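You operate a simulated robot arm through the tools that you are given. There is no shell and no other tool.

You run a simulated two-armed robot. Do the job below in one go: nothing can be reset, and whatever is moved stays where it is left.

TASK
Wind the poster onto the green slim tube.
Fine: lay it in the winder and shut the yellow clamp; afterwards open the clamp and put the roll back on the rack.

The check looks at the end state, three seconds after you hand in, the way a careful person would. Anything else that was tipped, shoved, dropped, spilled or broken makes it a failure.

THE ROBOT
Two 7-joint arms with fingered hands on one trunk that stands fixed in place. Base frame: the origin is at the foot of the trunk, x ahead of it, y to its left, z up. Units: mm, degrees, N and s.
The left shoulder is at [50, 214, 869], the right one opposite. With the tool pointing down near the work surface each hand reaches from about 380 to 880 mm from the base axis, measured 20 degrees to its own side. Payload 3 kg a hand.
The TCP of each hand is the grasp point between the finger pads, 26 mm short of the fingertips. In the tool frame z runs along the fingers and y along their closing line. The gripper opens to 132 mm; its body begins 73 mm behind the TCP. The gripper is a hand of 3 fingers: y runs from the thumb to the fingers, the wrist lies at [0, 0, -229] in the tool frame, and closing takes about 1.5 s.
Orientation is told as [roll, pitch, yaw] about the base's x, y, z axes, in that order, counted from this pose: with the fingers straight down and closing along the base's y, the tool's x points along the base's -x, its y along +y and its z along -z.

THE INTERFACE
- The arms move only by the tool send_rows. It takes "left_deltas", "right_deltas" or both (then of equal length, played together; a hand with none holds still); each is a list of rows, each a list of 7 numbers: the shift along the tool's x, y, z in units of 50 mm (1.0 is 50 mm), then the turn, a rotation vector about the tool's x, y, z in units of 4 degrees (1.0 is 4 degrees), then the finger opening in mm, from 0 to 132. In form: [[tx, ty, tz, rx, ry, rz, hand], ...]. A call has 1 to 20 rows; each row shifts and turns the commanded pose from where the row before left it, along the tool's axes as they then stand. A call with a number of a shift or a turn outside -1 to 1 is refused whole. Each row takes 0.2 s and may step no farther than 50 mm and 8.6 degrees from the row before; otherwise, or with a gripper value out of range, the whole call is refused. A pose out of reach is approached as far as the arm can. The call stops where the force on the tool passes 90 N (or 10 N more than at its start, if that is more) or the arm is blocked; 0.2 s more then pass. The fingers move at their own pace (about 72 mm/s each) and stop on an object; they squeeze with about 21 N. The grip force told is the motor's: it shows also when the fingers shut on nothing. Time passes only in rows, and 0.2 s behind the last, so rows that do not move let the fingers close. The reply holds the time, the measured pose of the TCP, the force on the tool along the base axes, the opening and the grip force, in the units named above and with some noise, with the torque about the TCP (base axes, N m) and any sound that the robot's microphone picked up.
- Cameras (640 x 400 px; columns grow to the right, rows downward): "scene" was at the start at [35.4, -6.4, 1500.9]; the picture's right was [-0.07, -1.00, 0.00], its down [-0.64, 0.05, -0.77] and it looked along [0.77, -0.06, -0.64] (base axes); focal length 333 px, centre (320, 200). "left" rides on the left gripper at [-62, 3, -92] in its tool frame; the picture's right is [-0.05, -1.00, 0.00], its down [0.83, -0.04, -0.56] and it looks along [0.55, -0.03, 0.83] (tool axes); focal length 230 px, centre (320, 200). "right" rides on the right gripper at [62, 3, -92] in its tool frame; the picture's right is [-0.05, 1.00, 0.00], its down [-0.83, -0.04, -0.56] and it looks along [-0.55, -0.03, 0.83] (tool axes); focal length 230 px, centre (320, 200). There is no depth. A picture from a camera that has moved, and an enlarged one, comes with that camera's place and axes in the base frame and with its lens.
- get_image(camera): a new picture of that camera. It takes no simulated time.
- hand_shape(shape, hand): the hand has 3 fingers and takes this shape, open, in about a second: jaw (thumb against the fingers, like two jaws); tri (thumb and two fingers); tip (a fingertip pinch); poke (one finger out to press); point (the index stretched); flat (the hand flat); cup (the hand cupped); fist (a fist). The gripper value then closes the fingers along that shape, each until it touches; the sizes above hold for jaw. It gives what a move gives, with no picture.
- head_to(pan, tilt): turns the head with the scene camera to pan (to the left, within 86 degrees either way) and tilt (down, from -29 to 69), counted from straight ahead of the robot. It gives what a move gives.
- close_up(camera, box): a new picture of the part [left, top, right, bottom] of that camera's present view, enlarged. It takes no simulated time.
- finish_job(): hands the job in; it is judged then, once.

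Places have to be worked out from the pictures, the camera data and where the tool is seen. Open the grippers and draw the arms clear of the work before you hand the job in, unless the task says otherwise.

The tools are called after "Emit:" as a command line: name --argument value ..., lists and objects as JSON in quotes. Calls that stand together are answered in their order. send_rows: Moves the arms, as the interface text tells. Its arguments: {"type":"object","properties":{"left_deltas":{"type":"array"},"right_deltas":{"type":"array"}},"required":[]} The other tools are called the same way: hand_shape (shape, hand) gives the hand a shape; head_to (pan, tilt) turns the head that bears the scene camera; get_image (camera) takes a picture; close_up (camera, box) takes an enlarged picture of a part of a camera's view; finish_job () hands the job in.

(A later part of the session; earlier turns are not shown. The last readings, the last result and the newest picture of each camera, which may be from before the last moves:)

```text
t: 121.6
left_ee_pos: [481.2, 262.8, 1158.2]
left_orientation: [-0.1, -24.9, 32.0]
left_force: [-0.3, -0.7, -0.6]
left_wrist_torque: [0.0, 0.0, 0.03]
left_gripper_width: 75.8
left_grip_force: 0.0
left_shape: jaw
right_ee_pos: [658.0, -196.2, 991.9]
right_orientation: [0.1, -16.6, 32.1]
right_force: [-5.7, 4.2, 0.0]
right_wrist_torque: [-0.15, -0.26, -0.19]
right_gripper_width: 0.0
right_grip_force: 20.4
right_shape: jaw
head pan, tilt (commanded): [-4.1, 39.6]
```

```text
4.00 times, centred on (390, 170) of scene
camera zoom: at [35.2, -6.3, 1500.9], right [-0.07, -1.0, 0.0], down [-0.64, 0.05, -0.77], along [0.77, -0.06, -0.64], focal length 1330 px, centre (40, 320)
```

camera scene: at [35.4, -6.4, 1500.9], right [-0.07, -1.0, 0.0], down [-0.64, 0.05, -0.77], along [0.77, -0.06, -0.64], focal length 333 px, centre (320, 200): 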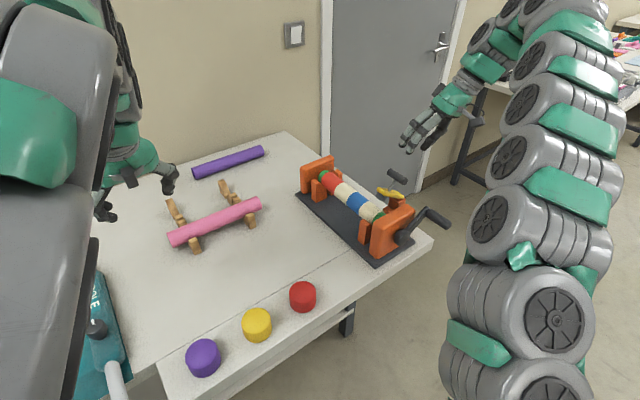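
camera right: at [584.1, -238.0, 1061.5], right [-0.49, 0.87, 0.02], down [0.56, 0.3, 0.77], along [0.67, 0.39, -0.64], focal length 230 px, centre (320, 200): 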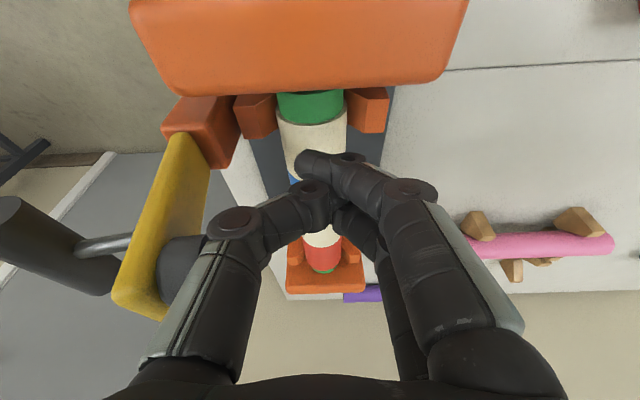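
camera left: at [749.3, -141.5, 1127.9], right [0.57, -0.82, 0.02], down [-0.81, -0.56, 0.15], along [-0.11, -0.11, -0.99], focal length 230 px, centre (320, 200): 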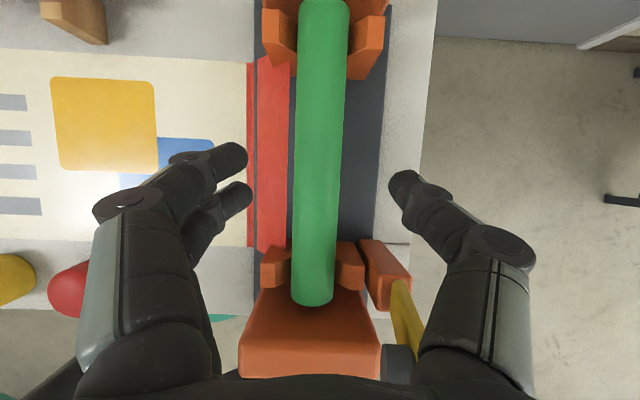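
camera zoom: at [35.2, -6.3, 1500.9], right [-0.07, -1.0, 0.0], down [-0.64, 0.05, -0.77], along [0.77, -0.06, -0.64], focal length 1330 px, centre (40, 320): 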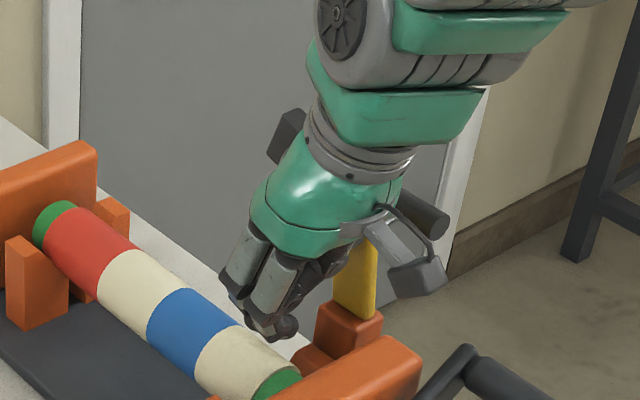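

Lever upright with only ~7 N. I release slowly in small steps and then withdraw.

Emit:
send_rows --right_deltas '[[0, 0.02, 0, 0, 0, 0, 0], [0, 0.03, 0, 0, 0, 0, 0], [0, 0.06, 0, 0, 0, 0, 0], [0, 0.12, 0, 0, 0, 0, 0], [0, 0.3, 0, 0, 0, 0, 0], [0, 0.4, 0, 0, 0, 0, 0], [0, 0, 0, 0, 0, 0, 0]]'

Emit:
close_up --camera "scene" --box '[340, 120, 440, 220]'

Emit:
get_image --camera "right"

```text
t: 123.2
left_ee_pos: [480.8, 262.0, 1157.9]
left_orientation: [-0.1, -24.9, 32.0]
left_force: [0.3, -0.7, 0.4]
left_wrist_torque: [0.01, 0.0, 0.01]
left_gripper_width: 75.5
left_grip_force: 0.0
left_shape: jaw
right_ee_pos: [634.4, -155.6, 992.9]
right_orientation: [0.0, -16.7, 32.1]
right_force: [0.0, 0.4, -0.1]
right_wrist_torque: [0.0, 0.0, -0.01]
right_gripper_width: 0.0
right_grip_force: 21.1
right_shape: jaw
head pan, tilt (commanded): [-4.1, 39.6]
```

```text
4.00 times, centred on (390, 170) of scene
camera zoom: at [35.4, -6.4, 1500.9], right [-0.07, -1.0, 0.0], down [-0.64, 0.05, -0.77], along [0.77, -0.06, -0.64], focal length 1330 px, centre (40, 320)
```

zoom: 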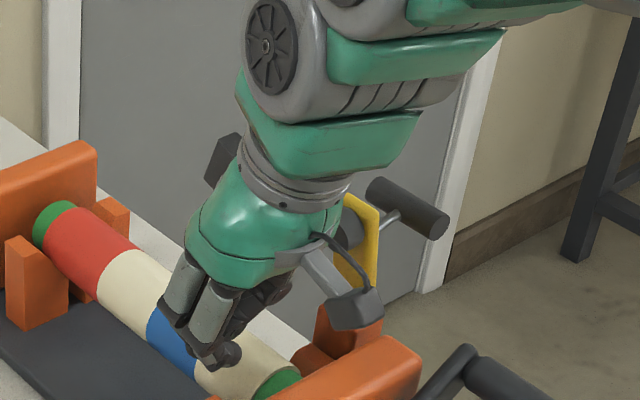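

```text
taken
camera right: at [559.3, -197.7, 1062.7], right [-0.49, 0.87, 0.01], down [0.56, 0.3, 0.77], along [0.67, 0.38, -0.64], focal length 230 px, centre (320, 200)
```

right: 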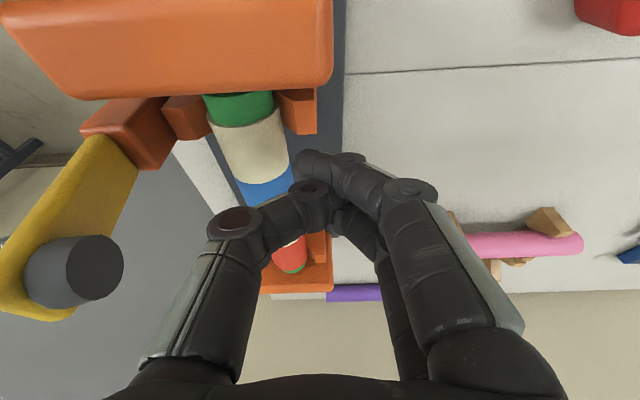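

The clamp is upright and stays. I raise the right hand and move it to its watching pose, to the right of the winder.

Emit:
send_rows --right_deltas '[[-0.2, 0, -0.7, 0, 0, 0, 0], [-0.2, 0, -0.7, 0, 0, 0, 0], [-0.2, 0, -0.7, 0, 0, 0, 0], [-0.19, 0, -0.65, 0, 0, 0, 0], [0.663, -0.449, -0.191, 0, 0, 0, 40], [0.663, -0.449, -0.191, 0, 0, 0, 80], [0.663, -0.449, -0.191, 0, 0, 0, 132], [0.663, -0.449, -0.191, 0, 0, 0, 132], [0.663, -0.449, -0.191, 0, 0, 0, 132], [0.663, -0.449, -0.191, 0, 0, 0, 132], [0, 0, 0, 0, 0, 0, 132]]'

Emit:
get_image --camera "right"

Emit:
close_up --camera "scene" --box '[290, 130, 450, 270]'

```text
t: 125.6
left_ee_pos: [480.9, 261.9, 1157.7]
left_orientation: [0.0, -24.9, 32.0]
left_force: [-0.2, -0.8, -0.3]
left_wrist_torque: [-0.01, 0.01, 0.01]
left_gripper_width: 75.8
left_grip_force: 0.1
left_shape: jaw
right_ee_pos: [526.9, -380.6, 1131.3]
right_orientation: [0.0, -16.5, 32.2]
right_force: [0.4, 0.7, 0.0]
right_wrist_torque: [0.0, -0.03, -0.02]
right_gripper_width: 132.1
right_grip_force: 0.0
right_shape: jaw
head pan, tilt (commanded): [-4.1, 39.6]
```

```text
taken
camera right: at [453.5, -423.2, 1202.9], right [-0.49, 0.87, 0.01], down [0.56, 0.3, 0.77], along [0.67, 0.38, -0.64], focal length 230 px, centre (320, 200)
```

right: 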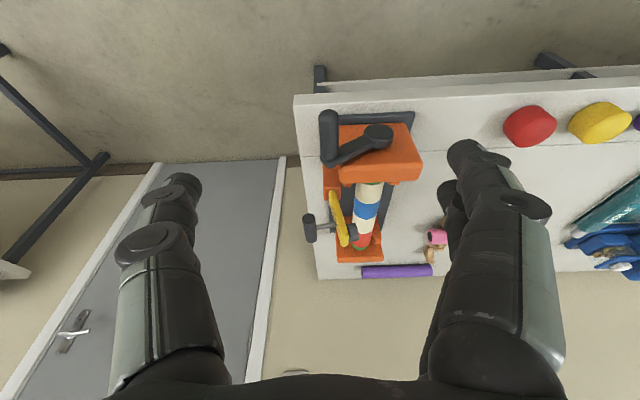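

```text
2.86 times, centred on (370, 200) of scene
camera zoom: at [35.4, -6.4, 1500.9], right [-0.07, -1.0, 0.0], down [-0.64, 0.05, -0.77], along [0.77, -0.06, -0.64], focal length 950 px, centre (177, 200)
```

zoom: 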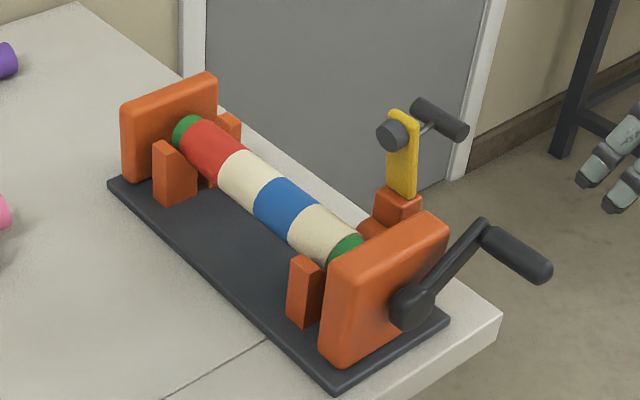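

The clamp is back exactly in its original open position. Now the left hand returns along its earlier path to hover over the roll.

Emit:
send_rows --left_deltas '[[-0.036, -0.757, 0.237, 0, 0, 0, 76], [-0.036, -0.757, 0.237, 0, 0, 0, 76], [-0.036, -0.757, 0.237, 0, 0, 0, 76], [-0.036, -0.757, 0.237, 0, 0, 0, 76], [-0.036, -0.757, 0.237, 0, 0, 0, 76], [-0.036, -0.757, 0.237, 0, 0, 0, 76], [-0.036, -0.757, 0.237, 0, 0, 0, 76], [0.155, -0.748, -0.039, 0, 0, 0, 76], [0.155, -0.748, -0.039, 0, 0, 0, 76], [0.155, -0.748, -0.039, 0, 0, 0, 76], [0.155, -0.748, -0.039, 0, 0, 0, 76], [0.155, -0.748, -0.039, 0, 0, 0, 76], [0.155, -0.748, -0.039, 0, 0, 0, 76], [0.254, 0, 0.544, 0, 0, 0, 76], [0, 0, 0, 0, 0, 0, 76]]'

Emit:
get_image --camera "left"

Emit:
get_image --camera "right"

```text
t: 128.8
left_ee_pos: [739.0, -153.4, 1050.0]
left_orientation: [-0.2, -24.9, 32.1]
left_force: [-1.0, 0.5, -0.2]
left_wrist_torque: [0.03, -0.01, 0.0]
left_gripper_width: 75.4
left_grip_force: 0.0
left_shape: jaw
right_ee_pos: [527.0, -381.1, 1131.9]
right_orientation: [0.0, -16.7, 32.0]
right_force: [-0.7, -0.8, 1.0]
right_wrist_torque: [0.03, -0.01, 0.01]
right_gripper_width: 132.0
right_grip_force: 0.0
right_shape: jaw
head pan, tilt (commanded): [-4.1, 39.6]
```

```text
taken
camera left: at [753.1, -141.7, 1158.7], right [0.57, -0.82, 0.02], down [-0.81, -0.56, 0.15], along [-0.11, -0.11, -0.99], focal length 230 px, centre (320, 200)
```

left: 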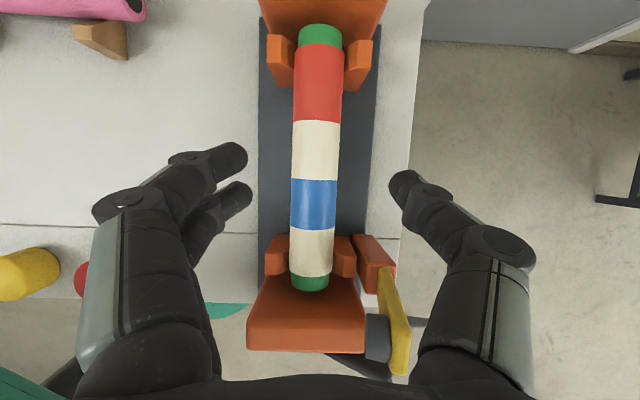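

```text
taken
camera right: at [453.6, -423.0, 1203.0], right [-0.49, 0.87, 0.01], down [0.56, 0.3, 0.77], along [0.67, 0.38, -0.64], focal length 230 px, centre (320, 200)
```

right: 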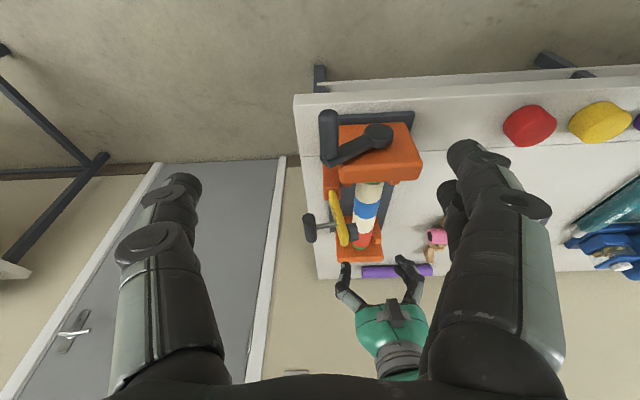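

The roll lies straight in the cradle. I take close-ups for its width and centring.

Emit:
close_up --camera "left" --box '[260, 100, 380, 220]'

Emit:
close_up --camera "left" --box '[250, 0, 390, 110]'

Emit:
close_up --camera "left" --box '[240, 210, 420, 370]'

```text
3.33 times, centred on (320, 160) of left
camera zoom: at [753.1, -141.7, 1158.7], right [0.57, -0.82, 0.02], down [-0.81, -0.56, 0.15], along [-0.11, -0.11, -0.99], focal length 767 px, centre (320, 333)
```

zoom: 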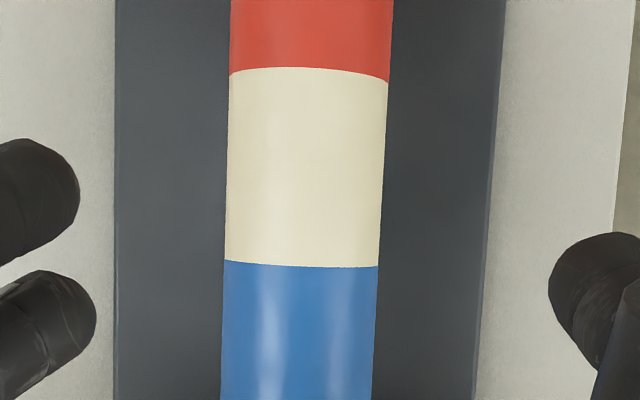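

```text
3.64 times, centred on (320, 55) of left
camera zoom: at [753.1, -141.7, 1158.7], right [0.57, -0.82, 0.02], down [-0.81, -0.56, 0.15], along [-0.11, -0.11, -0.99], focal length 837 px, centre (320, 727)
```

zoom: 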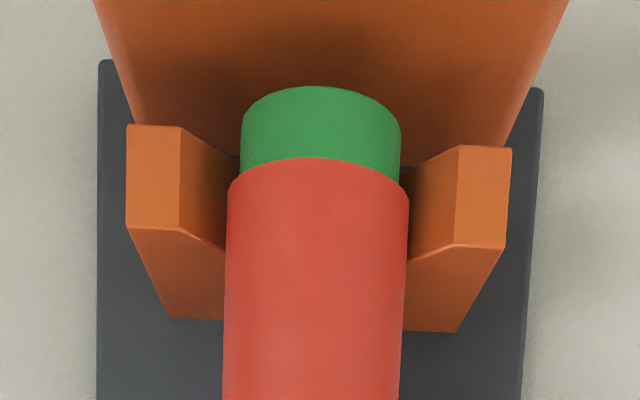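

```text
2.50 times, centred on (330, 290) of left
camera zoom: at [753.1, -141.7, 1158.7], right [0.57, -0.82, 0.02], down [-0.81, -0.56, 0.15], along [-0.11, -0.11, -0.99], focal length 575 px, centre (295, -25)
```

zoom: 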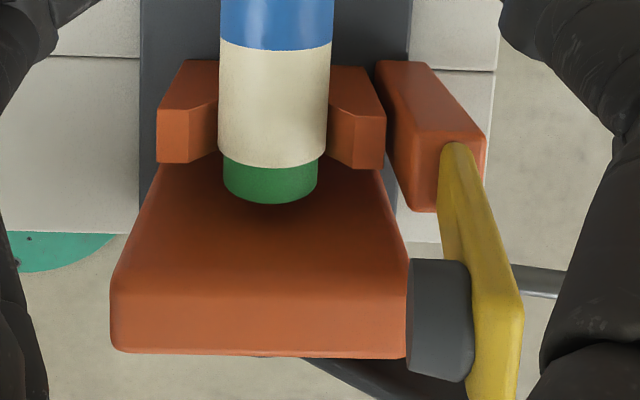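

The roll's axis is ~3 mm to the finger side of the TCP. I descend to z≈960 with a small correction and re-measure for height.

Emit:
send_rows --left_deltas '[[0.254, 0.02, 0.544, 0, 0, 0, 76], [0.254, 0.02, 0.544, 0, 0, 0, 76], [0.254, 0.02, 0.544, 0, 0, 0, 76], [0, 0, 0, 0, 0, 0, 76]]'

Emit:
close_up --camera "left" --box '[250, 130, 390, 230]'

Emit:
get_image --camera "left"

Emit:
close_up --camera "right" --box '[290, 100, 470, 340]'

```text
t: 129.8
left_ee_pos: [737.7, -148.1, 959.0]
left_orientation: [0.0, -24.9, 32.0]
left_force: [0.4, 0.2, -0.5]
left_wrist_torque: [-0.03, -0.03, 0.01]
left_gripper_width: 75.9
left_grip_force: 0.2
left_shape: jaw
right_ee_pos: [527.7, -381.0, 1133.3]
right_orientation: [0.1, -16.7, 32.1]
right_force: [0.0, 0.0, 0.1]
right_wrist_torque: [0.01, 0.0, 0.02]
right_gripper_width: 131.9
right_grip_force: 0.0
right_shape: jaw
head pan, tilt (commanded): [-4.1, 39.6]
```

```text
4.00 times, centred on (320, 180) of left
camera zoom: at [751.3, -136.8, 1067.7], right [0.57, -0.82, 0.02], down [-0.81, -0.56, 0.15], along [-0.11, -0.11, -0.99], focal length 920 px, centre (320, 280)
```

zoom: 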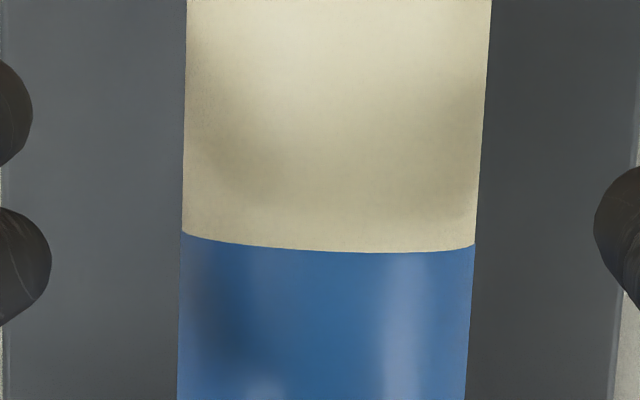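

```text
taken
camera left: at [751.3, -136.8, 1067.7], right [0.57, -0.82, 0.02], down [-0.81, -0.56, 0.15], along [-0.11, -0.11, -0.99], focal length 230 px, centre (320, 200)
```

left: 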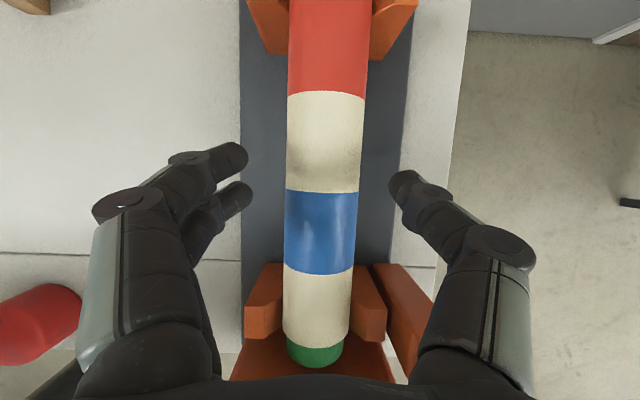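

```text
1.67 times, centred on (380, 220) of right
camera zoom: at [453.7, -422.9, 1203.0], right [-0.49, 0.87, 0.01], down [0.56, 0.3, 0.77], along [0.67, 0.38, -0.64], focal length 384 px, centre (220, 167)
```

zoom: 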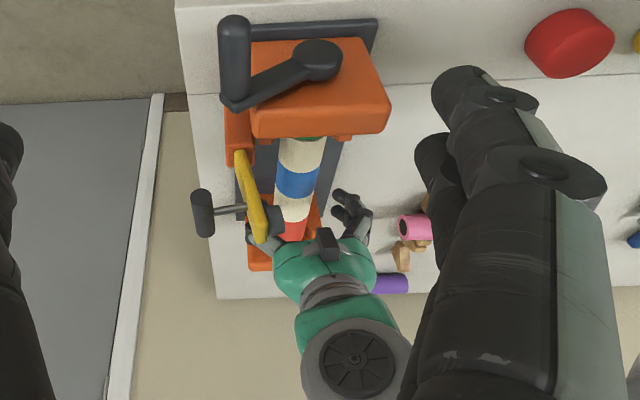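

Two-height measurement gives roll radius ≈25 mm, axis z≈910. I descend to TCP z≈914 and close gently on the roll.

Emit:
send_rows --left_deltas '[[0.127, -0.014, 0.272, 0, 0, 0, 76], [0.127, -0.014, 0.272, 0, 0, 0, 76], [0.127, -0.014, 0.272, 0, 0, 0, 76], [0, 0, 0, 0, 0, 0, 76]]'

Emit:
get_image --camera "left"

Emit:
close_up --camera "right" --box '[290, 100, 470, 340]'

```text
t: 130.8
left_ee_pos: [740.8, -153.4, 915.9]
left_orientation: [-0.1, -24.9, 32.1]
left_force: [0.0, 0.1, 0.1]
left_wrist_torque: [-0.01, 0.0, -0.05]
left_gripper_width: 75.9
left_grip_force: 0.0
left_shape: jaw
right_ee_pos: [527.5, -380.0, 1132.7]
right_orientation: [0.0, -16.7, 32.1]
right_force: [-0.1, 0.0, -0.4]
right_wrist_torque: [0.0, -0.01, 0.0]
right_gripper_width: 132.1
right_grip_force: 0.1
right_shape: jaw
head pan, tilt (commanded): [-4.1, 39.6]
```

```text
taken
camera left: at [752.7, -141.3, 1024.2], right [0.57, -0.82, 0.02], down [-0.81, -0.56, 0.15], along [-0.11, -0.11, -0.99], focal length 230 px, centre (320, 200)
```

left: 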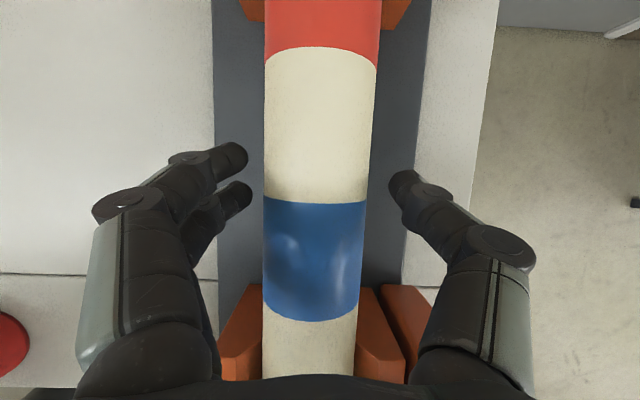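

```text
1.67 times, centred on (380, 220) of right
camera zoom: at [453.6, -422.9, 1203.0], right [-0.49, 0.87, 0.01], down [0.56, 0.3, 0.77], along [0.67, 0.38, -0.64], focal length 384 px, centre (220, 167)
```

zoom: 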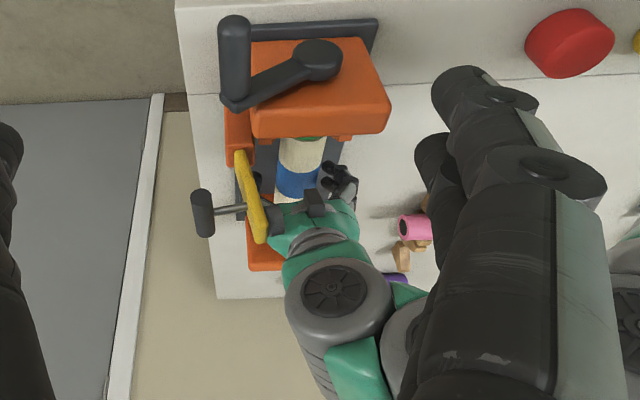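

The roll sits centred between the fingers at TCP level. I close on it.

Emit:
send_rows --left_deltas '[[0, 0, 0, 0, 0, 0, 66], [0, 0, 0, 0, 0, 0, 58], [0, 0, 0, 0, 0, 0, 50], [0, 0, 0, 0, 0, 0, 42], [0, 0, 0, 0, 0, 0, 34], [0, 0, 0, 0, 0, 0, 30], [0, 0, 0, 0, 0, 0, 30], [0, 0, 0, 0, 0, 0, 30]]'

Emit:
get_image --camera "left"

```text
t: 132.6
left_ee_pos: [739.4, -152.6, 914.6]
left_orientation: [0.0, -24.8, 32.0]
left_force: [-0.7, 0.9, -0.7]
left_wrist_torque: [-0.02, 0.01, 0.01]
left_gripper_width: 27.0
left_grip_force: 20.8
left_shape: jaw
right_ee_pos: [527.8, -381.4, 1131.9]
right_orientation: [-0.1, -16.6, 32.1]
right_force: [-0.3, 0.4, 0.8]
right_wrist_torque: [-0.04, -0.04, 0.0]
right_gripper_width: 131.7
right_grip_force: 0.0
right_shape: jaw
head pan, tilt (commanded): [-4.1, 39.6]
```

```text
taken
camera left: at [752.7, -141.3, 1024.0], right [0.57, -0.82, 0.02], down [-0.81, -0.56, 0.15], along [-0.11, -0.11, -0.99], focal length 230 px, centre (320, 200)
```

left: 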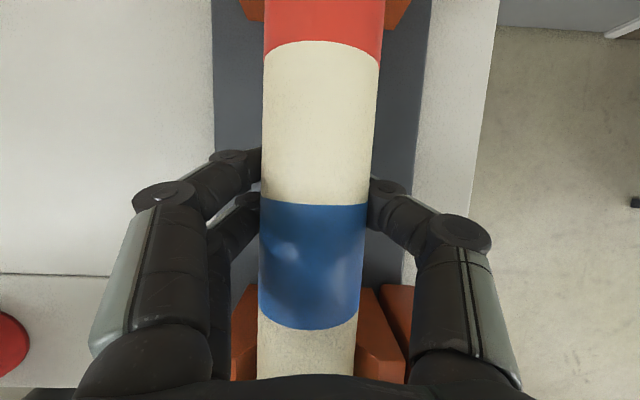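

The fingers wrap under the roll with a 21 N grip. I lift it 30 mm and check.

Emit:
send_rows --left_deltas '[[-0.042, 0, -0.09, 0, 0, 0, 25], [-0.085, 0, -0.181, 0, 0, 0, 25], [-0.127, 0, -0.272, 0, 0, 0, 25], [0, 0, 0, 0, 0, 0, 25]]'

Emit:
get_image --camera "left"

Emit:
close_up --camera "right" --box '[290, 100, 470, 340]'

Emit:
close_up --camera "scene" --box '[320, 140, 440, 260]'

```text
t: 133.6
left_ee_pos: [739.3, -152.0, 945.3]
left_orientation: [-0.2, -24.9, 31.9]
left_force: [0.2, -0.3, -1.7]
left_wrist_torque: [-0.03, -0.02, -0.03]
left_gripper_width: 0.3
left_grip_force: 21.3
left_shape: jaw
right_ee_pos: [528.5, -380.7, 1132.6]
right_orientation: [0.0, -16.5, 32.2]
right_force: [-0.1, 0.6, 0.4]
right_wrist_torque: [0.01, -0.01, 0.0]
right_gripper_width: 132.3
right_grip_force: 0.0
right_shape: jaw
head pan, tilt (commanded): [-4.1, 39.6]
```

```text
taken
camera left: at [752.9, -141.5, 1054.0], right [0.57, -0.82, 0.02], down [-0.81, -0.56, 0.15], along [-0.11, -0.11, -0.99], focal length 230 px, centre (320, 200)
```

left: 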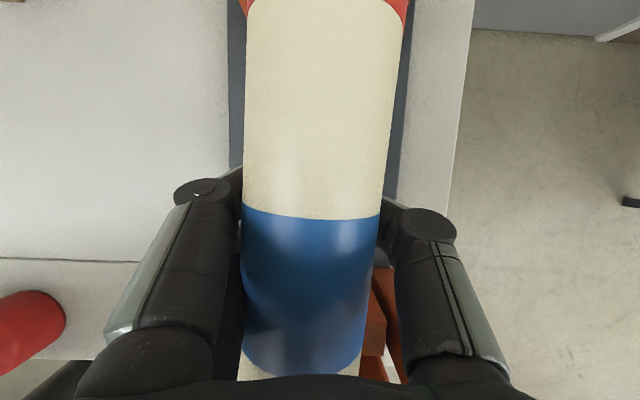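

```text
1.67 times, centred on (380, 220) of right
camera zoom: at [453.6, -423.0, 1203.0], right [-0.49, 0.87, 0.01], down [0.56, 0.3, 0.77], along [0.67, 0.38, -0.64], focal length 384 px, centre (220, 167)
```

zoom: 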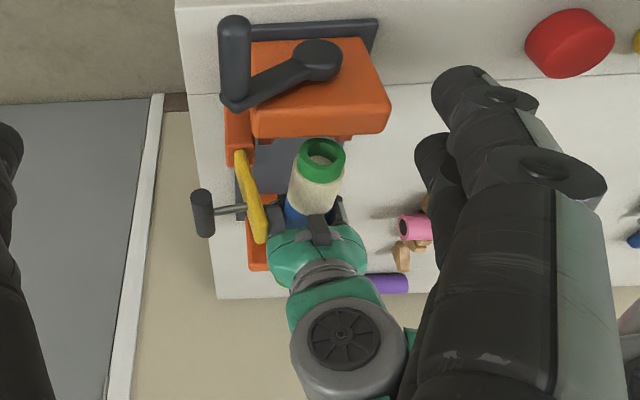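

```text
3.33 times, centred on (380, 200) of scene
camera zoom: at [35.4, -6.4, 1500.9], right [-0.07, -1.0, 0.0], down [-0.64, 0.05, -0.77], along [0.77, -0.06, -0.64], focal length 1109 px, centre (120, 200)
```

zoom: 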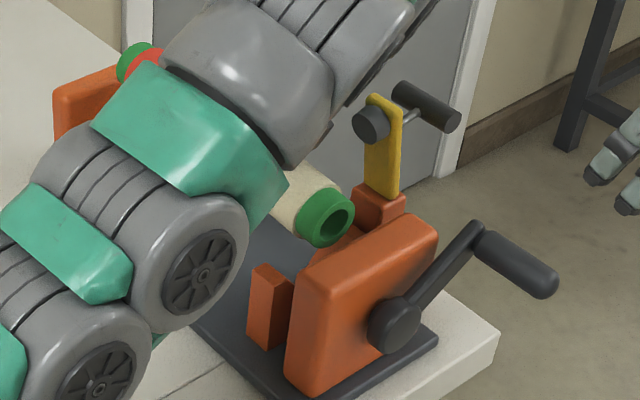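

The fingers slipped closed beneath the roll, so it rides loosely in the finger arch (level, axis ≈968). I'd rather have a firm pad grip: I lower it back to the cradle and open slowly, as before.

Emit:
send_rows --left_deltas '[[0.085, 0, 0.181, 0, 0, 0, 5], [0.085, 0, 0.181, 0, 0, 0, 5], [0.085, 0, 0.181, 0, 0, 0, 5], [0.085, 0, 0.181, 0, 0, 0, 5], [0, 0, 0, 0, 0, 0, 5]]'

Emit:
get_image --camera "left"

Emit:
close_up --camera "right" --box '[290, 100, 470, 340]'

```text
t: 134.8
left_ee_pos: [738.9, -152.1, 905.2]
left_orientation: [0.0, -24.9, 32.1]
left_force: [0.3, 0.3, -0.4]
left_wrist_torque: [-0.03, 0.01, -0.02]
left_gripper_width: 5.3
left_grip_force: 0.2
left_shape: jaw
right_ee_pos: [528.4, -381.1, 1133.7]
right_orientation: [0.0, -16.5, 32.1]
right_force: [-0.7, 0.6, -0.8]
right_wrist_torque: [-0.02, -0.04, 0.02]
right_gripper_width: 132.0
right_grip_force: 0.0
right_shape: jaw
head pan, tilt (commanded): [-4.1, 39.6]
```

```text
taken
camera left: at [752.6, -140.5, 1013.9], right [0.57, -0.82, 0.02], down [-0.81, -0.56, 0.15], along [-0.11, -0.11, -0.99], focal length 230 px, centre (320, 200)
```

left: 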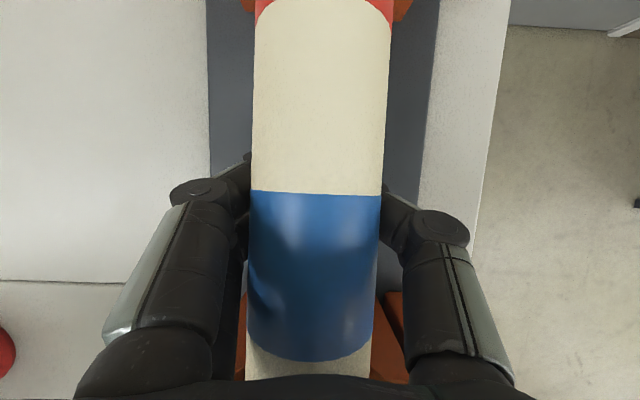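

```text
1.67 times, centred on (380, 220) of right
camera zoom: at [453.6, -423.0, 1203.0], right [-0.49, 0.87, 0.01], down [0.56, 0.3, 0.77], along [0.67, 0.38, -0.64], focal length 384 px, centre (220, 167)
```

zoom: 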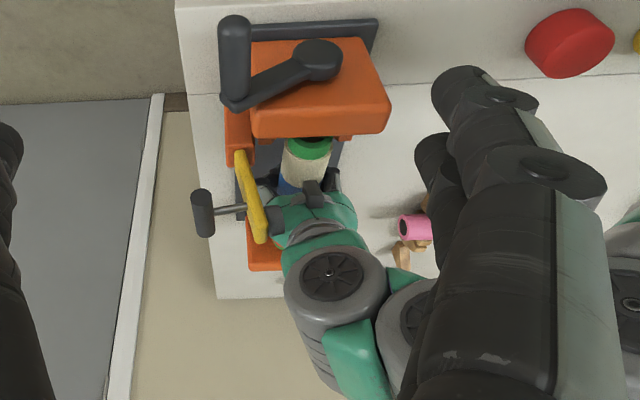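

Now I open slowly in small increments so the roll settles into the V's.

Emit:
send_rows --left_deltas '[[0, 0, 0, 0, 0, 0, 9], [0, 0, 0, 0, 0, 0, 13], [0, 0, 0, 0, 0, 0, 17], [0, 0, 0, 0, 0, 0, 20], [0, 0, 0, 0, 0, 0, 23], [0, 0, 0, 0, 0, 0, 26], [0, 0, 0, 0, 0, 0, 29], [0, 0, 0, 0, 0, 0, 32], [0, 0, 0, 0, 0, 0, 35], [0, 0, 0, 0, 0, 0, 38], [0, 0, 0, 0, 0, 0, 42], [0, 0, 0, 0, 0, 0, 46], [0, 0, 0, 0, 0, 0, 50], [0, 0, 0, 0, 0, 0, 56], [0, 0, 0, 0, 0, 0, 62], [0, 0, 0, 0, 0, 0, 66], [0, 0, 0, 0, 0, 0, 66]]'

Emit:
get_image --camera "left"

Emit:
close_up --camera "right" --box '[290, 100, 470, 340]'

```text
t: 138.4
left_ee_pos: [738.9, -151.6, 904.5]
left_orientation: [-0.1, -24.8, 31.9]
left_force: [-0.2, -0.5, -0.7]
left_wrist_torque: [0.02, -0.01, 0.03]
left_gripper_width: 65.1
left_grip_force: 0.1
left_shape: jaw
right_ee_pos: [528.7, -381.4, 1132.8]
right_orientation: [0.0, -16.5, 32.2]
right_force: [0.3, 0.0, 0.3]
right_wrist_torque: [0.04, 0.01, 0.0]
right_gripper_width: 131.7
right_grip_force: 0.1
right_shape: jaw
head pan, tilt (commanded): [-4.1, 39.6]
```

```text
taken
camera left: at [752.5, -140.6, 1014.0], right [0.57, -0.82, 0.02], down [-0.81, -0.56, 0.15], along [-0.11, -0.11, -0.99], focal length 230 px, centre (320, 200)
```

left: 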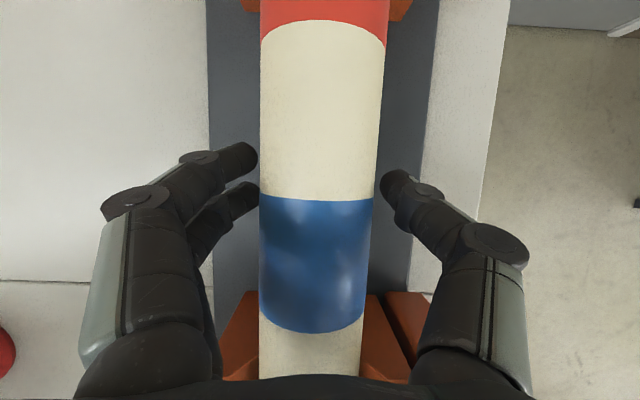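

```text
1.67 times, centred on (380, 220) of right
camera zoom: at [453.6, -423.0, 1203.0], right [-0.49, 0.87, 0.01], down [0.56, 0.3, 0.77], along [0.67, 0.38, -0.64], focal length 384 px, centre (220, 167)
```

zoom: 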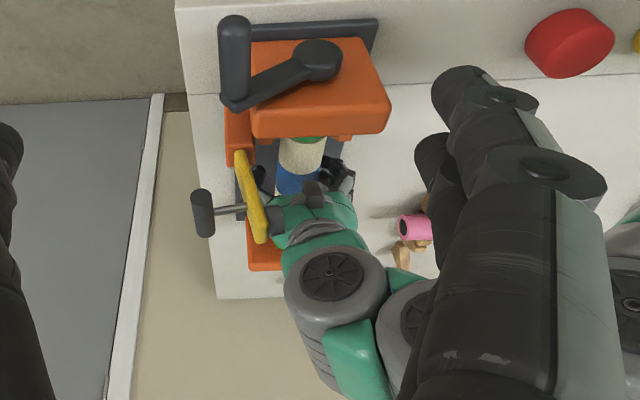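

The roll is back in the cradle (axis ≈912). I raise the hand to TCP z≈928, so the pads contact at mid-height, and close again.

Emit:
send_rows --left_deltas '[[-0.1, 0.03, -0.213, 0, 0, 0, 70], [-0.1, 0, -0.213, 0, 0, 0, 70], [0, 0, 0, 0, 0, 0, 70], [0, 0, 0, 0, 0, 0, 60], [0, 0, 0, 0, 0, 0, 52], [0, 0, 0, 0, 0, 0, 46], [0, 0, 0, 0, 0, 0, 40], [0, 0, 0, 0, 0, 0, 36], [0, 0, 0, 0, 0, 0, 36], [0, 0, 0, 0, 0, 0, 36]]'

Emit:
get_image --camera "left"

```text
t: 140.6
left_ee_pos: [738.0, -151.5, 928.7]
left_orientation: [0.0, -24.8, 32.0]
left_force: [0.7, 1.2, 0.0]
left_wrist_torque: [0.01, 0.0, 0.01]
left_gripper_width: 37.7
left_grip_force: 20.6
left_shape: jaw
right_ee_pos: [526.2, -381.2, 1132.2]
right_orientation: [0.0, -16.6, 32.1]
right_force: [0.5, 0.4, -0.3]
right_wrist_torque: [0.01, 0.0, 0.0]
right_gripper_width: 132.2
right_grip_force: 0.2
right_shape: jaw
head pan, tilt (commanded): [-4.1, 39.6]
```

```text
taken
camera left: at [751.8, -139.2, 1037.7], right [0.57, -0.82, 0.02], down [-0.81, -0.56, 0.15], along [-0.11, -0.11, -0.99], focal length 230 px, centre (320, 200)
```

left: 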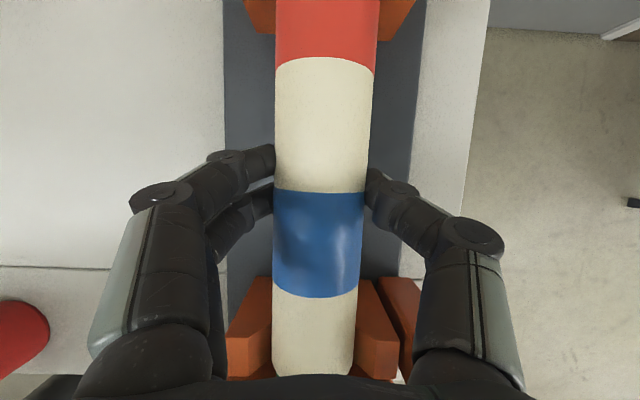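

Opening 37.7 suggests contact still somewhat low on the roll; I raise another 8 mm and re-close for a safer hold.

Emit:
send_rows --left_deltas '[[0, 0, 0, 0, 0, 0, 48], [0, 0, 0, 0, 0, 0, 60], [0, 0, 0, 0, 0, 0, 62], [-0.068, 0, -0.145, 0, 0, 0, 62], [0, 0, 0, 0, 0, 0, 62], [0, 0, 0, 0, 0, 0, 54], [0, 0, 0, 0, 0, 0, 46], [0, 0, 0, 0, 0, 0, 40], [0, 0, 0, 0, 0, 0, 36], [0, 0, 0, 0, 0, 0, 36], [0, 0, 0, 0, 0, 0, 36]]'

Emit:
get_image --camera "left"

```text
t: 143.0
left_ee_pos: [738.9, -152.0, 937.0]
left_orientation: [-0.2, -24.9, 32.1]
left_force: [1.3, 1.2, 0.8]
left_wrist_torque: [0.03, 0.0, 0.02]
left_gripper_width: 35.4
left_grip_force: 21.0
left_shape: jaw
right_ee_pos: [526.9, -381.0, 1133.0]
right_orientation: [0.0, -16.6, 32.2]
right_force: [1.2, 0.9, 0.2]
right_wrist_torque: [0.0, 0.02, 0.01]
right_gripper_width: 131.5
right_grip_force: 0.1
right_shape: jaw
head pan, tilt (commanded): [-4.1, 39.6]
```

```text
taken
camera left: at [752.2, -140.3, 1045.8], right [0.57, -0.82, 0.02], down [-0.81, -0.56, 0.15], along [-0.11, -0.11, -0.99], focal length 230 px, centre (320, 200)
```

left: 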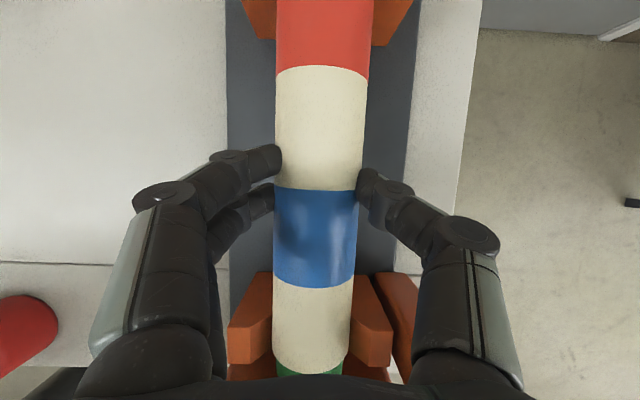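

Too high now (a finger tip rides over the upper side). The grip at z≈929–931 looked like the good tube grip earlier, so I reopen, lower 6 mm, and close there.

Emit:
send_rows --left_deltas '[[0, 0, 0, 0, 0, 0, 48], [0, 0, 0, 0, 0, 0, 60], [0, 0, 0, 0, 0, 0, 62], [0.051, 0, 0.109, 0, 0, 0, 62], [0, 0, 0, 0, 0, 0, 62], [0, 0, 0, 0, 0, 0, 54], [0, 0, 0, 0, 0, 0, 46], [0, 0, 0, 0, 0, 0, 38], [0, 0, 0, 0, 0, 0, 30], [0, 0, 0, 0, 0, 0, 30], [0, 0, 0, 0, 0, 0, 30], [0, 0, 0, 0, 0, 0, 30]]'

Emit:
close_up --camera "left" --box '[180, 100, 460, 300]'

```text
t: 145.6
left_ee_pos: [737.7, -151.5, 930.2]
left_orientation: [-0.1, -24.9, 32.1]
left_force: [0.2, 0.1, -0.2]
left_wrist_torque: [0.01, -0.01, 0.02]
left_gripper_width: 37.6
left_grip_force: 20.8
left_shape: jaw
right_ee_pos: [528.6, -380.6, 1133.6]
right_orientation: [0.0, -16.5, 32.2]
right_force: [0.5, 0.6, 0.4]
right_wrist_torque: [-0.01, 0.01, -0.02]
right_gripper_width: 131.8
right_grip_force: 0.1
right_shape: jaw
head pan, tilt (commanded): [-4.1, 39.6]
```

```text
2.00 times, centred on (320, 200) of left
camera zoom: at [752.0, -139.9, 1039.7], right [0.57, -0.82, 0.02], down [-0.81, -0.56, 0.15], along [-0.11, -0.11, -0.99], focal length 460 px, centre (320, 200)
```

zoom: 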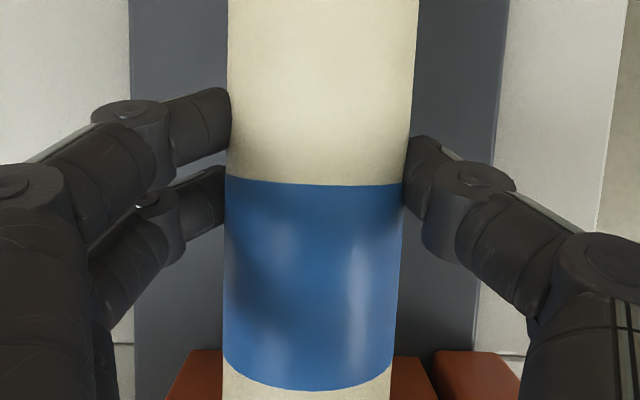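

Grip is at 37.6 mm and 21 N — the same as the secure hold I had on the bare tube. I lift 30 mm and check.

Emit:
send_rows --left_deltas '[[-0.042, 0, -0.09, 0, 0, 0, 30], [-0.085, 0, -0.181, 0, 0, 0, 30], [-0.127, 0, -0.272, 0, 0, 0, 30], [0, 0, 0, 0, 0, 0, 30]]'

Emit:
get_image --camera "left"

Emit:
close_up --camera "right" --box '[290, 100, 470, 340]'

```text
t: 146.6
left_ee_pos: [738.3, -151.0, 959.1]
left_orientation: [0.0, -24.9, 31.9]
left_force: [0.8, 0.2, -1.0]
left_wrist_torque: [0.01, 0.01, -0.01]
left_gripper_width: 37.3
left_grip_force: 20.9
left_shape: jaw
right_ee_pos: [528.4, -380.9, 1132.5]
right_orientation: [0.0, -16.6, 32.1]
right_force: [0.1, 0.7, 0.4]
right_wrist_torque: [0.01, 0.02, -0.01]
right_gripper_width: 131.9
right_grip_force: 0.0
right_shape: jaw
head pan, tilt (commanded): [-4.1, 39.6]
```

```text
taken
camera left: at [751.9, -138.9, 1068.2], right [0.57, -0.82, 0.02], down [-0.81, -0.56, 0.15], along [-0.11, -0.11, -0.99], focal length 230 px, centre (320, 200)
```

left: 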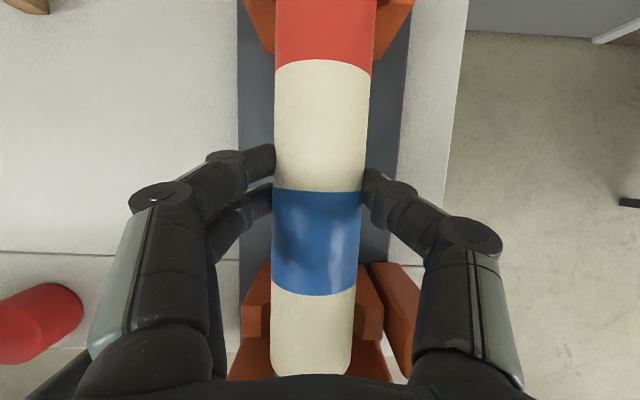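

```text
1.67 times, centred on (380, 220) of right
camera zoom: at [453.6, -423.0, 1203.0], right [-0.49, 0.87, 0.01], down [0.56, 0.3, 0.77], along [0.67, 0.38, -0.64], focal length 384 px, centre (220, 167)
```

zoom: 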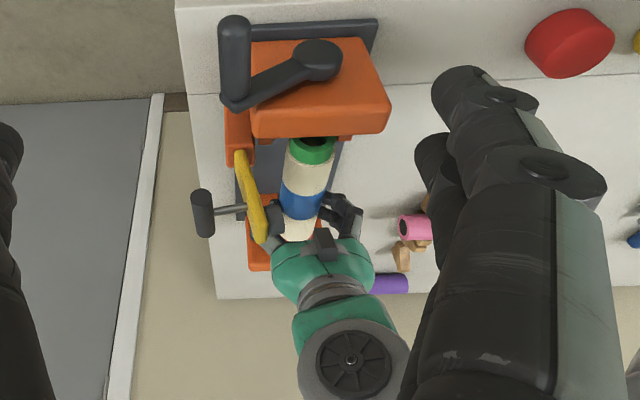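

Firm. I raise the roll clear of the cheeks, carry it back to the mid position and start turning it back by 90°.

Emit:
send_rows --left_deltas '[[-0.214, 0, -0.459, 0, 0, 0, 30], [-0.214, 0, -0.459, 0, 0, 0, 30], [-0.214, 0, -0.459, 0, 0, 0, 30], [-0.155, 0.748, 0.039, 0, 0, 0, 30], [-0.155, 0.748, 0.039, 0, 0, 0, 30], [-0.155, 0.748, 0.039, 0, 0, 0, 30], [-0.155, 0.748, 0.039, 0, 0, 0, 30], [-0.155, 0.748, 0.039, 0, 0, 0, 30], [-0.155, 0.748, 0.039, 0, 0, 0, 30], [0, 0, 0, 0.4134, 0, 0.8866, 30], [0, 0, 0, 0.4134, 0, 0.8866, 30], [0, 0, 0, 0.4134, 0, 0.8866, 30], [0, 0, 0, 0.4134, 0, 0.8866, 30], [0, 0, 0, 0.4134, 0, 0.8866, 30], [0, 0, 0, 0.4134, 0, 0.8866, 30], [0, 0, 0, 0.4134, 0, 0.8866, 30], [0, 0, 0, 0.4134, 0, 0.8866, 30]]'

Emit:
get_image --camera "left"

Emit:
get_image --camera "scene"

```text
t: 150.2
left_ee_pos: [659.9, 64.2, 1045.3]
left_orientation: [-0.2, -24.9, 0.6]
left_force: [0.6, 0.2, -0.7]
left_wrist_torque: [-0.02, 0.04, -0.02]
left_gripper_width: 36.8
left_grip_force: 21.1
left_shape: jaw
right_ee_pos: [528.7, -381.0, 1133.0]
right_orientation: [0.1, -16.7, 32.1]
right_force: [0.4, 0.3, 0.1]
right_wrist_torque: [0.03, -0.02, 0.02]
right_gripper_width: 132.1
right_grip_force: 0.1
right_shape: jaw
head pan, tilt (commanded): [-4.1, 39.6]
```

```text
taken
camera left: at [677.5, 68.0, 1154.5], right [0.06, -1.0, 0.02], down [-0.99, -0.05, 0.15], along [-0.15, -0.03, -0.99], focal length 230 px, centre (320, 200)
```

left: 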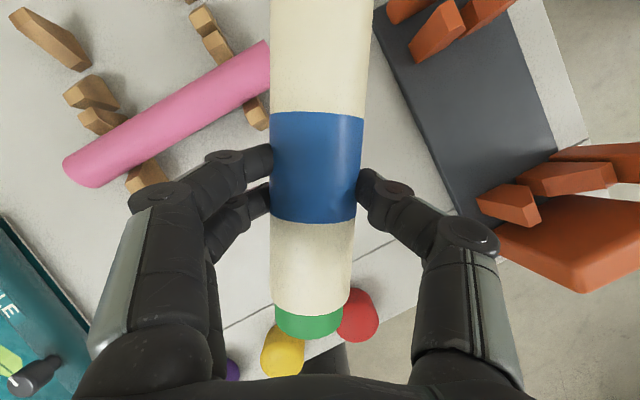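

```text
taken
camera scene: at [35.4, -6.4, 1500.9], right [-0.07, -1.0, 0.0], down [-0.64, 0.05, -0.77], along [0.77, -0.06, -0.64], focal length 333 px, centre (320, 200)
```

scene: 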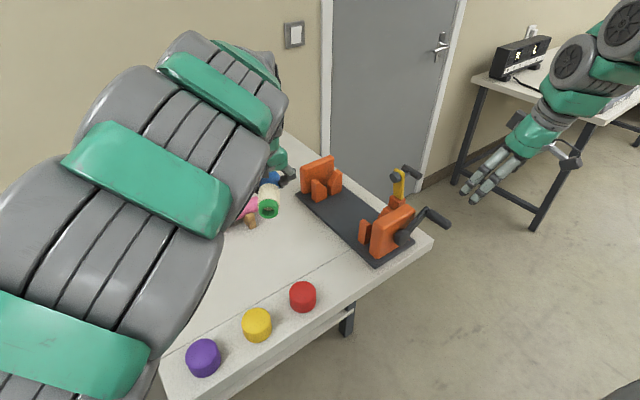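

The roll appears to have shifted along its axis in the grip. I look closely from the other cameras before going on.

Emit:
close_up --camera "scene" --box '[210, 130, 350, 250]'

Emit:
get_image --camera "right"

Emit:
close_up --camera "left" --box '[220, 0, 420, 350]'

```text
3.33 times, centred on (280, 190) of scene
camera zoom: at [35.4, -6.4, 1500.9], right [-0.07, -1.0, 0.0], down [-0.64, 0.05, -0.77], along [0.77, -0.06, -0.64], focal length 1109 px, centre (453, 233)
```

zoom: 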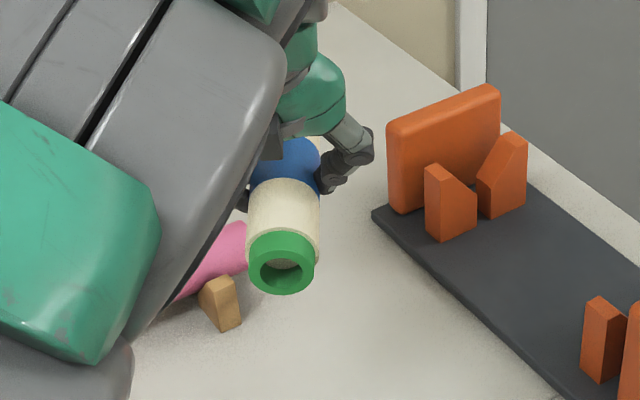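

```text
taken
camera right: at [453.6, -422.9, 1203.0], right [-0.49, 0.87, 0.01], down [0.56, 0.3, 0.77], along [0.67, 0.38, -0.64], focal length 230 px, centre (320, 200)
```

right: 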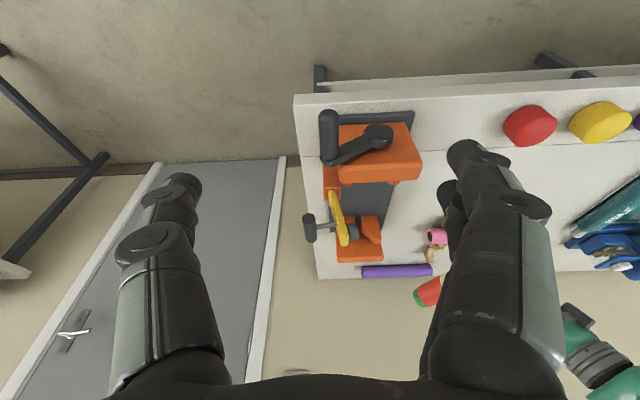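

```text
1.14 times, centred on (320, 175) of left
camera zoom: at [677.5, 68.0, 1154.5], right [0.06, -1.0, 0.02], down [-0.99, -0.05, 0.15], along [-0.15, -0.03, -0.99], focal length 263 px, centre (320, 229)
```

zoom: 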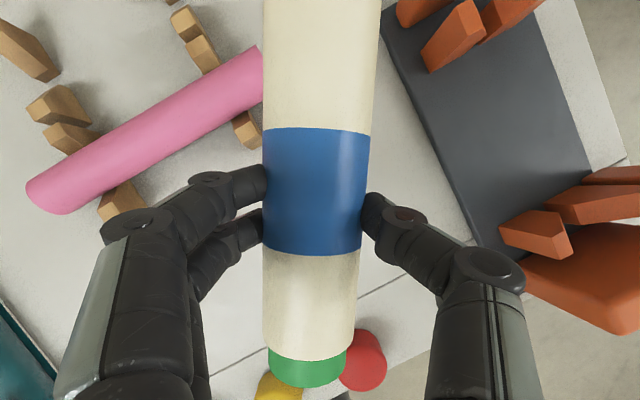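

The grip now sits ~50 mm off the roll's middle. I wait a moment without moving to see if it is still slipping.

Emit:
send_rows --left_deltas '[[0, 0, 0, 0, 0, 0, 30], [0, 0, 0, 0, 0, 0, 30], [0, 0, 0, 0, 0, 0, 30], [0, 0, 0, 0, 0, 0, 30], [0, 0, 0, 0, 0, 0, 30]]'

Emit:
close_up --camera "left" --box '[220, 0, 420, 350]'

```text
t: 151.4
left_ee_pos: [660.4, 65.8, 1046.0]
left_orientation: [-0.1, -24.8, 0.8]
left_force: [-0.8, -0.3, -1.5]
left_wrist_torque: [-0.01, 0.05, 0.01]
left_gripper_width: 36.7
left_grip_force: 21.0
left_shape: jaw
right_ee_pos: [529.1, -380.4, 1132.9]
right_orientation: [0.0, -16.6, 32.1]
right_force: [-0.1, 0.0, 0.4]
right_wrist_torque: [-0.01, -0.01, 0.06]
right_gripper_width: 131.7
right_grip_force: 0.1
right_shape: jaw
head pan, tilt (commanded): [-4.1, 39.6]
```

```text
1.14 times, centred on (320, 175) of left
camera zoom: at [677.4, 68.1, 1154.5], right [0.06, -1.0, 0.02], down [-0.99, -0.05, 0.15], along [-0.15, -0.03, -0.99], focal length 263 px, centre (320, 229)
```

zoom: 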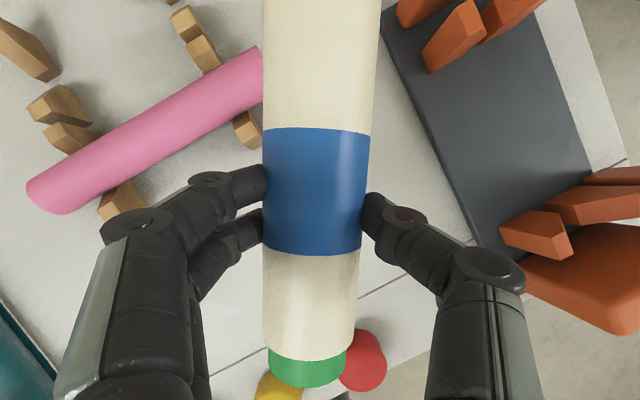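

It is stable now. I continue the turn more slowly to the rack orientation.

Emit:
send_rows --left_deltas '[[0, 0, 0, 0.3095, 0, 0.6638, 30], [0, 0, 0, 0.3095, 0, 0.6638, 30], [0, 0, 0, 0.3095, 0, 0.6638, 30], [0, 0, 0, 0.3095, 0, 0.6638, 30], [0, 0, 0, 0.3095, 0, 0.6638, 30], [0, 0, 0, 0.3095, 0, 0.6638, 30], [0, 0, 0, 0.3095, 0, 0.6638, 30], [0, 0, 0, 0.3095, 0, 0.6638, 30], [0, 0, 0, 0.3095, 0, 0.6638, 30], [0, 0, 0, 0.3095, 0, 0.6638, 30], [0, 0, 0, 0.3095, 0, 0.6638, 30], [0, 0, 0, 0.3095, 0, 0.6638, 30], [0, 0, 0, 0.3095, 0, 0.6638, 30], [0, 0, 0, 0.3095, 0, 0.6638, 30], [0, 0, 0, 0.3095, 0, 0.6638, 30], [0, 0, 0, 0.3095, 0, 0.6638, 30], [0, 0, 0, 0.3095, 0, 0.6638, 30], [0, 0, 0, 0.3095, 0, 0.6638, 30], [0, 0, 0, 0.3095, 0, 0.6638, 30], [0, 0, 0, 0.3095, 0, 0.6638, 30]]'

Emit:
get_image --camera "left"

Emit:
get_image --camera "scene"

```text
t: 155.6
left_ee_pos: [661.3, 63.9, 1046.4]
left_orientation: [0.0, -25.1, -58.1]
left_force: [-0.2, 0.2, -1.4]
left_wrist_torque: [0.04, 0.03, 0.0]
left_gripper_width: 36.6
left_grip_force: 21.1
left_shape: jaw
right_ee_pos: [528.6, -381.3, 1133.3]
right_orientation: [0.1, -16.6, 32.0]
right_force: [-0.9, 0.0, 0.3]
right_wrist_torque: [-0.02, -0.01, 0.03]
right_gripper_width: 132.0
right_grip_force: 0.1
right_shape: jaw
head pan, tilt (commanded): [-4.1, 39.6]
```

```text
taken
camera left: at [672.4, 52.1, 1154.7], right [-0.82, -0.57, 0.02], down [-0.56, 0.81, 0.15], along [-0.1, 0.11, -0.99], focal length 230 px, centre (320, 200)
```

left: 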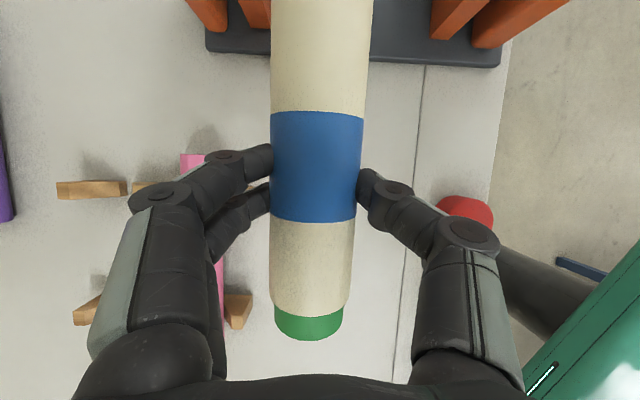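

```text
taken
camera scene: at [35.4, -6.4, 1500.9], right [-0.07, -1.0, 0.0], down [-0.64, 0.05, -0.77], along [0.77, -0.06, -0.64], focal length 333 px, centre (320, 200)
```

scene: 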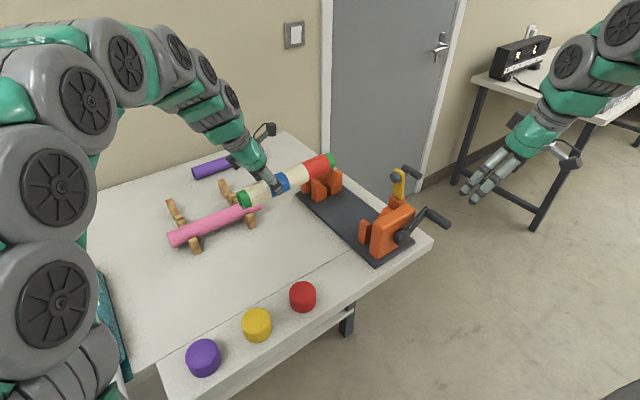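

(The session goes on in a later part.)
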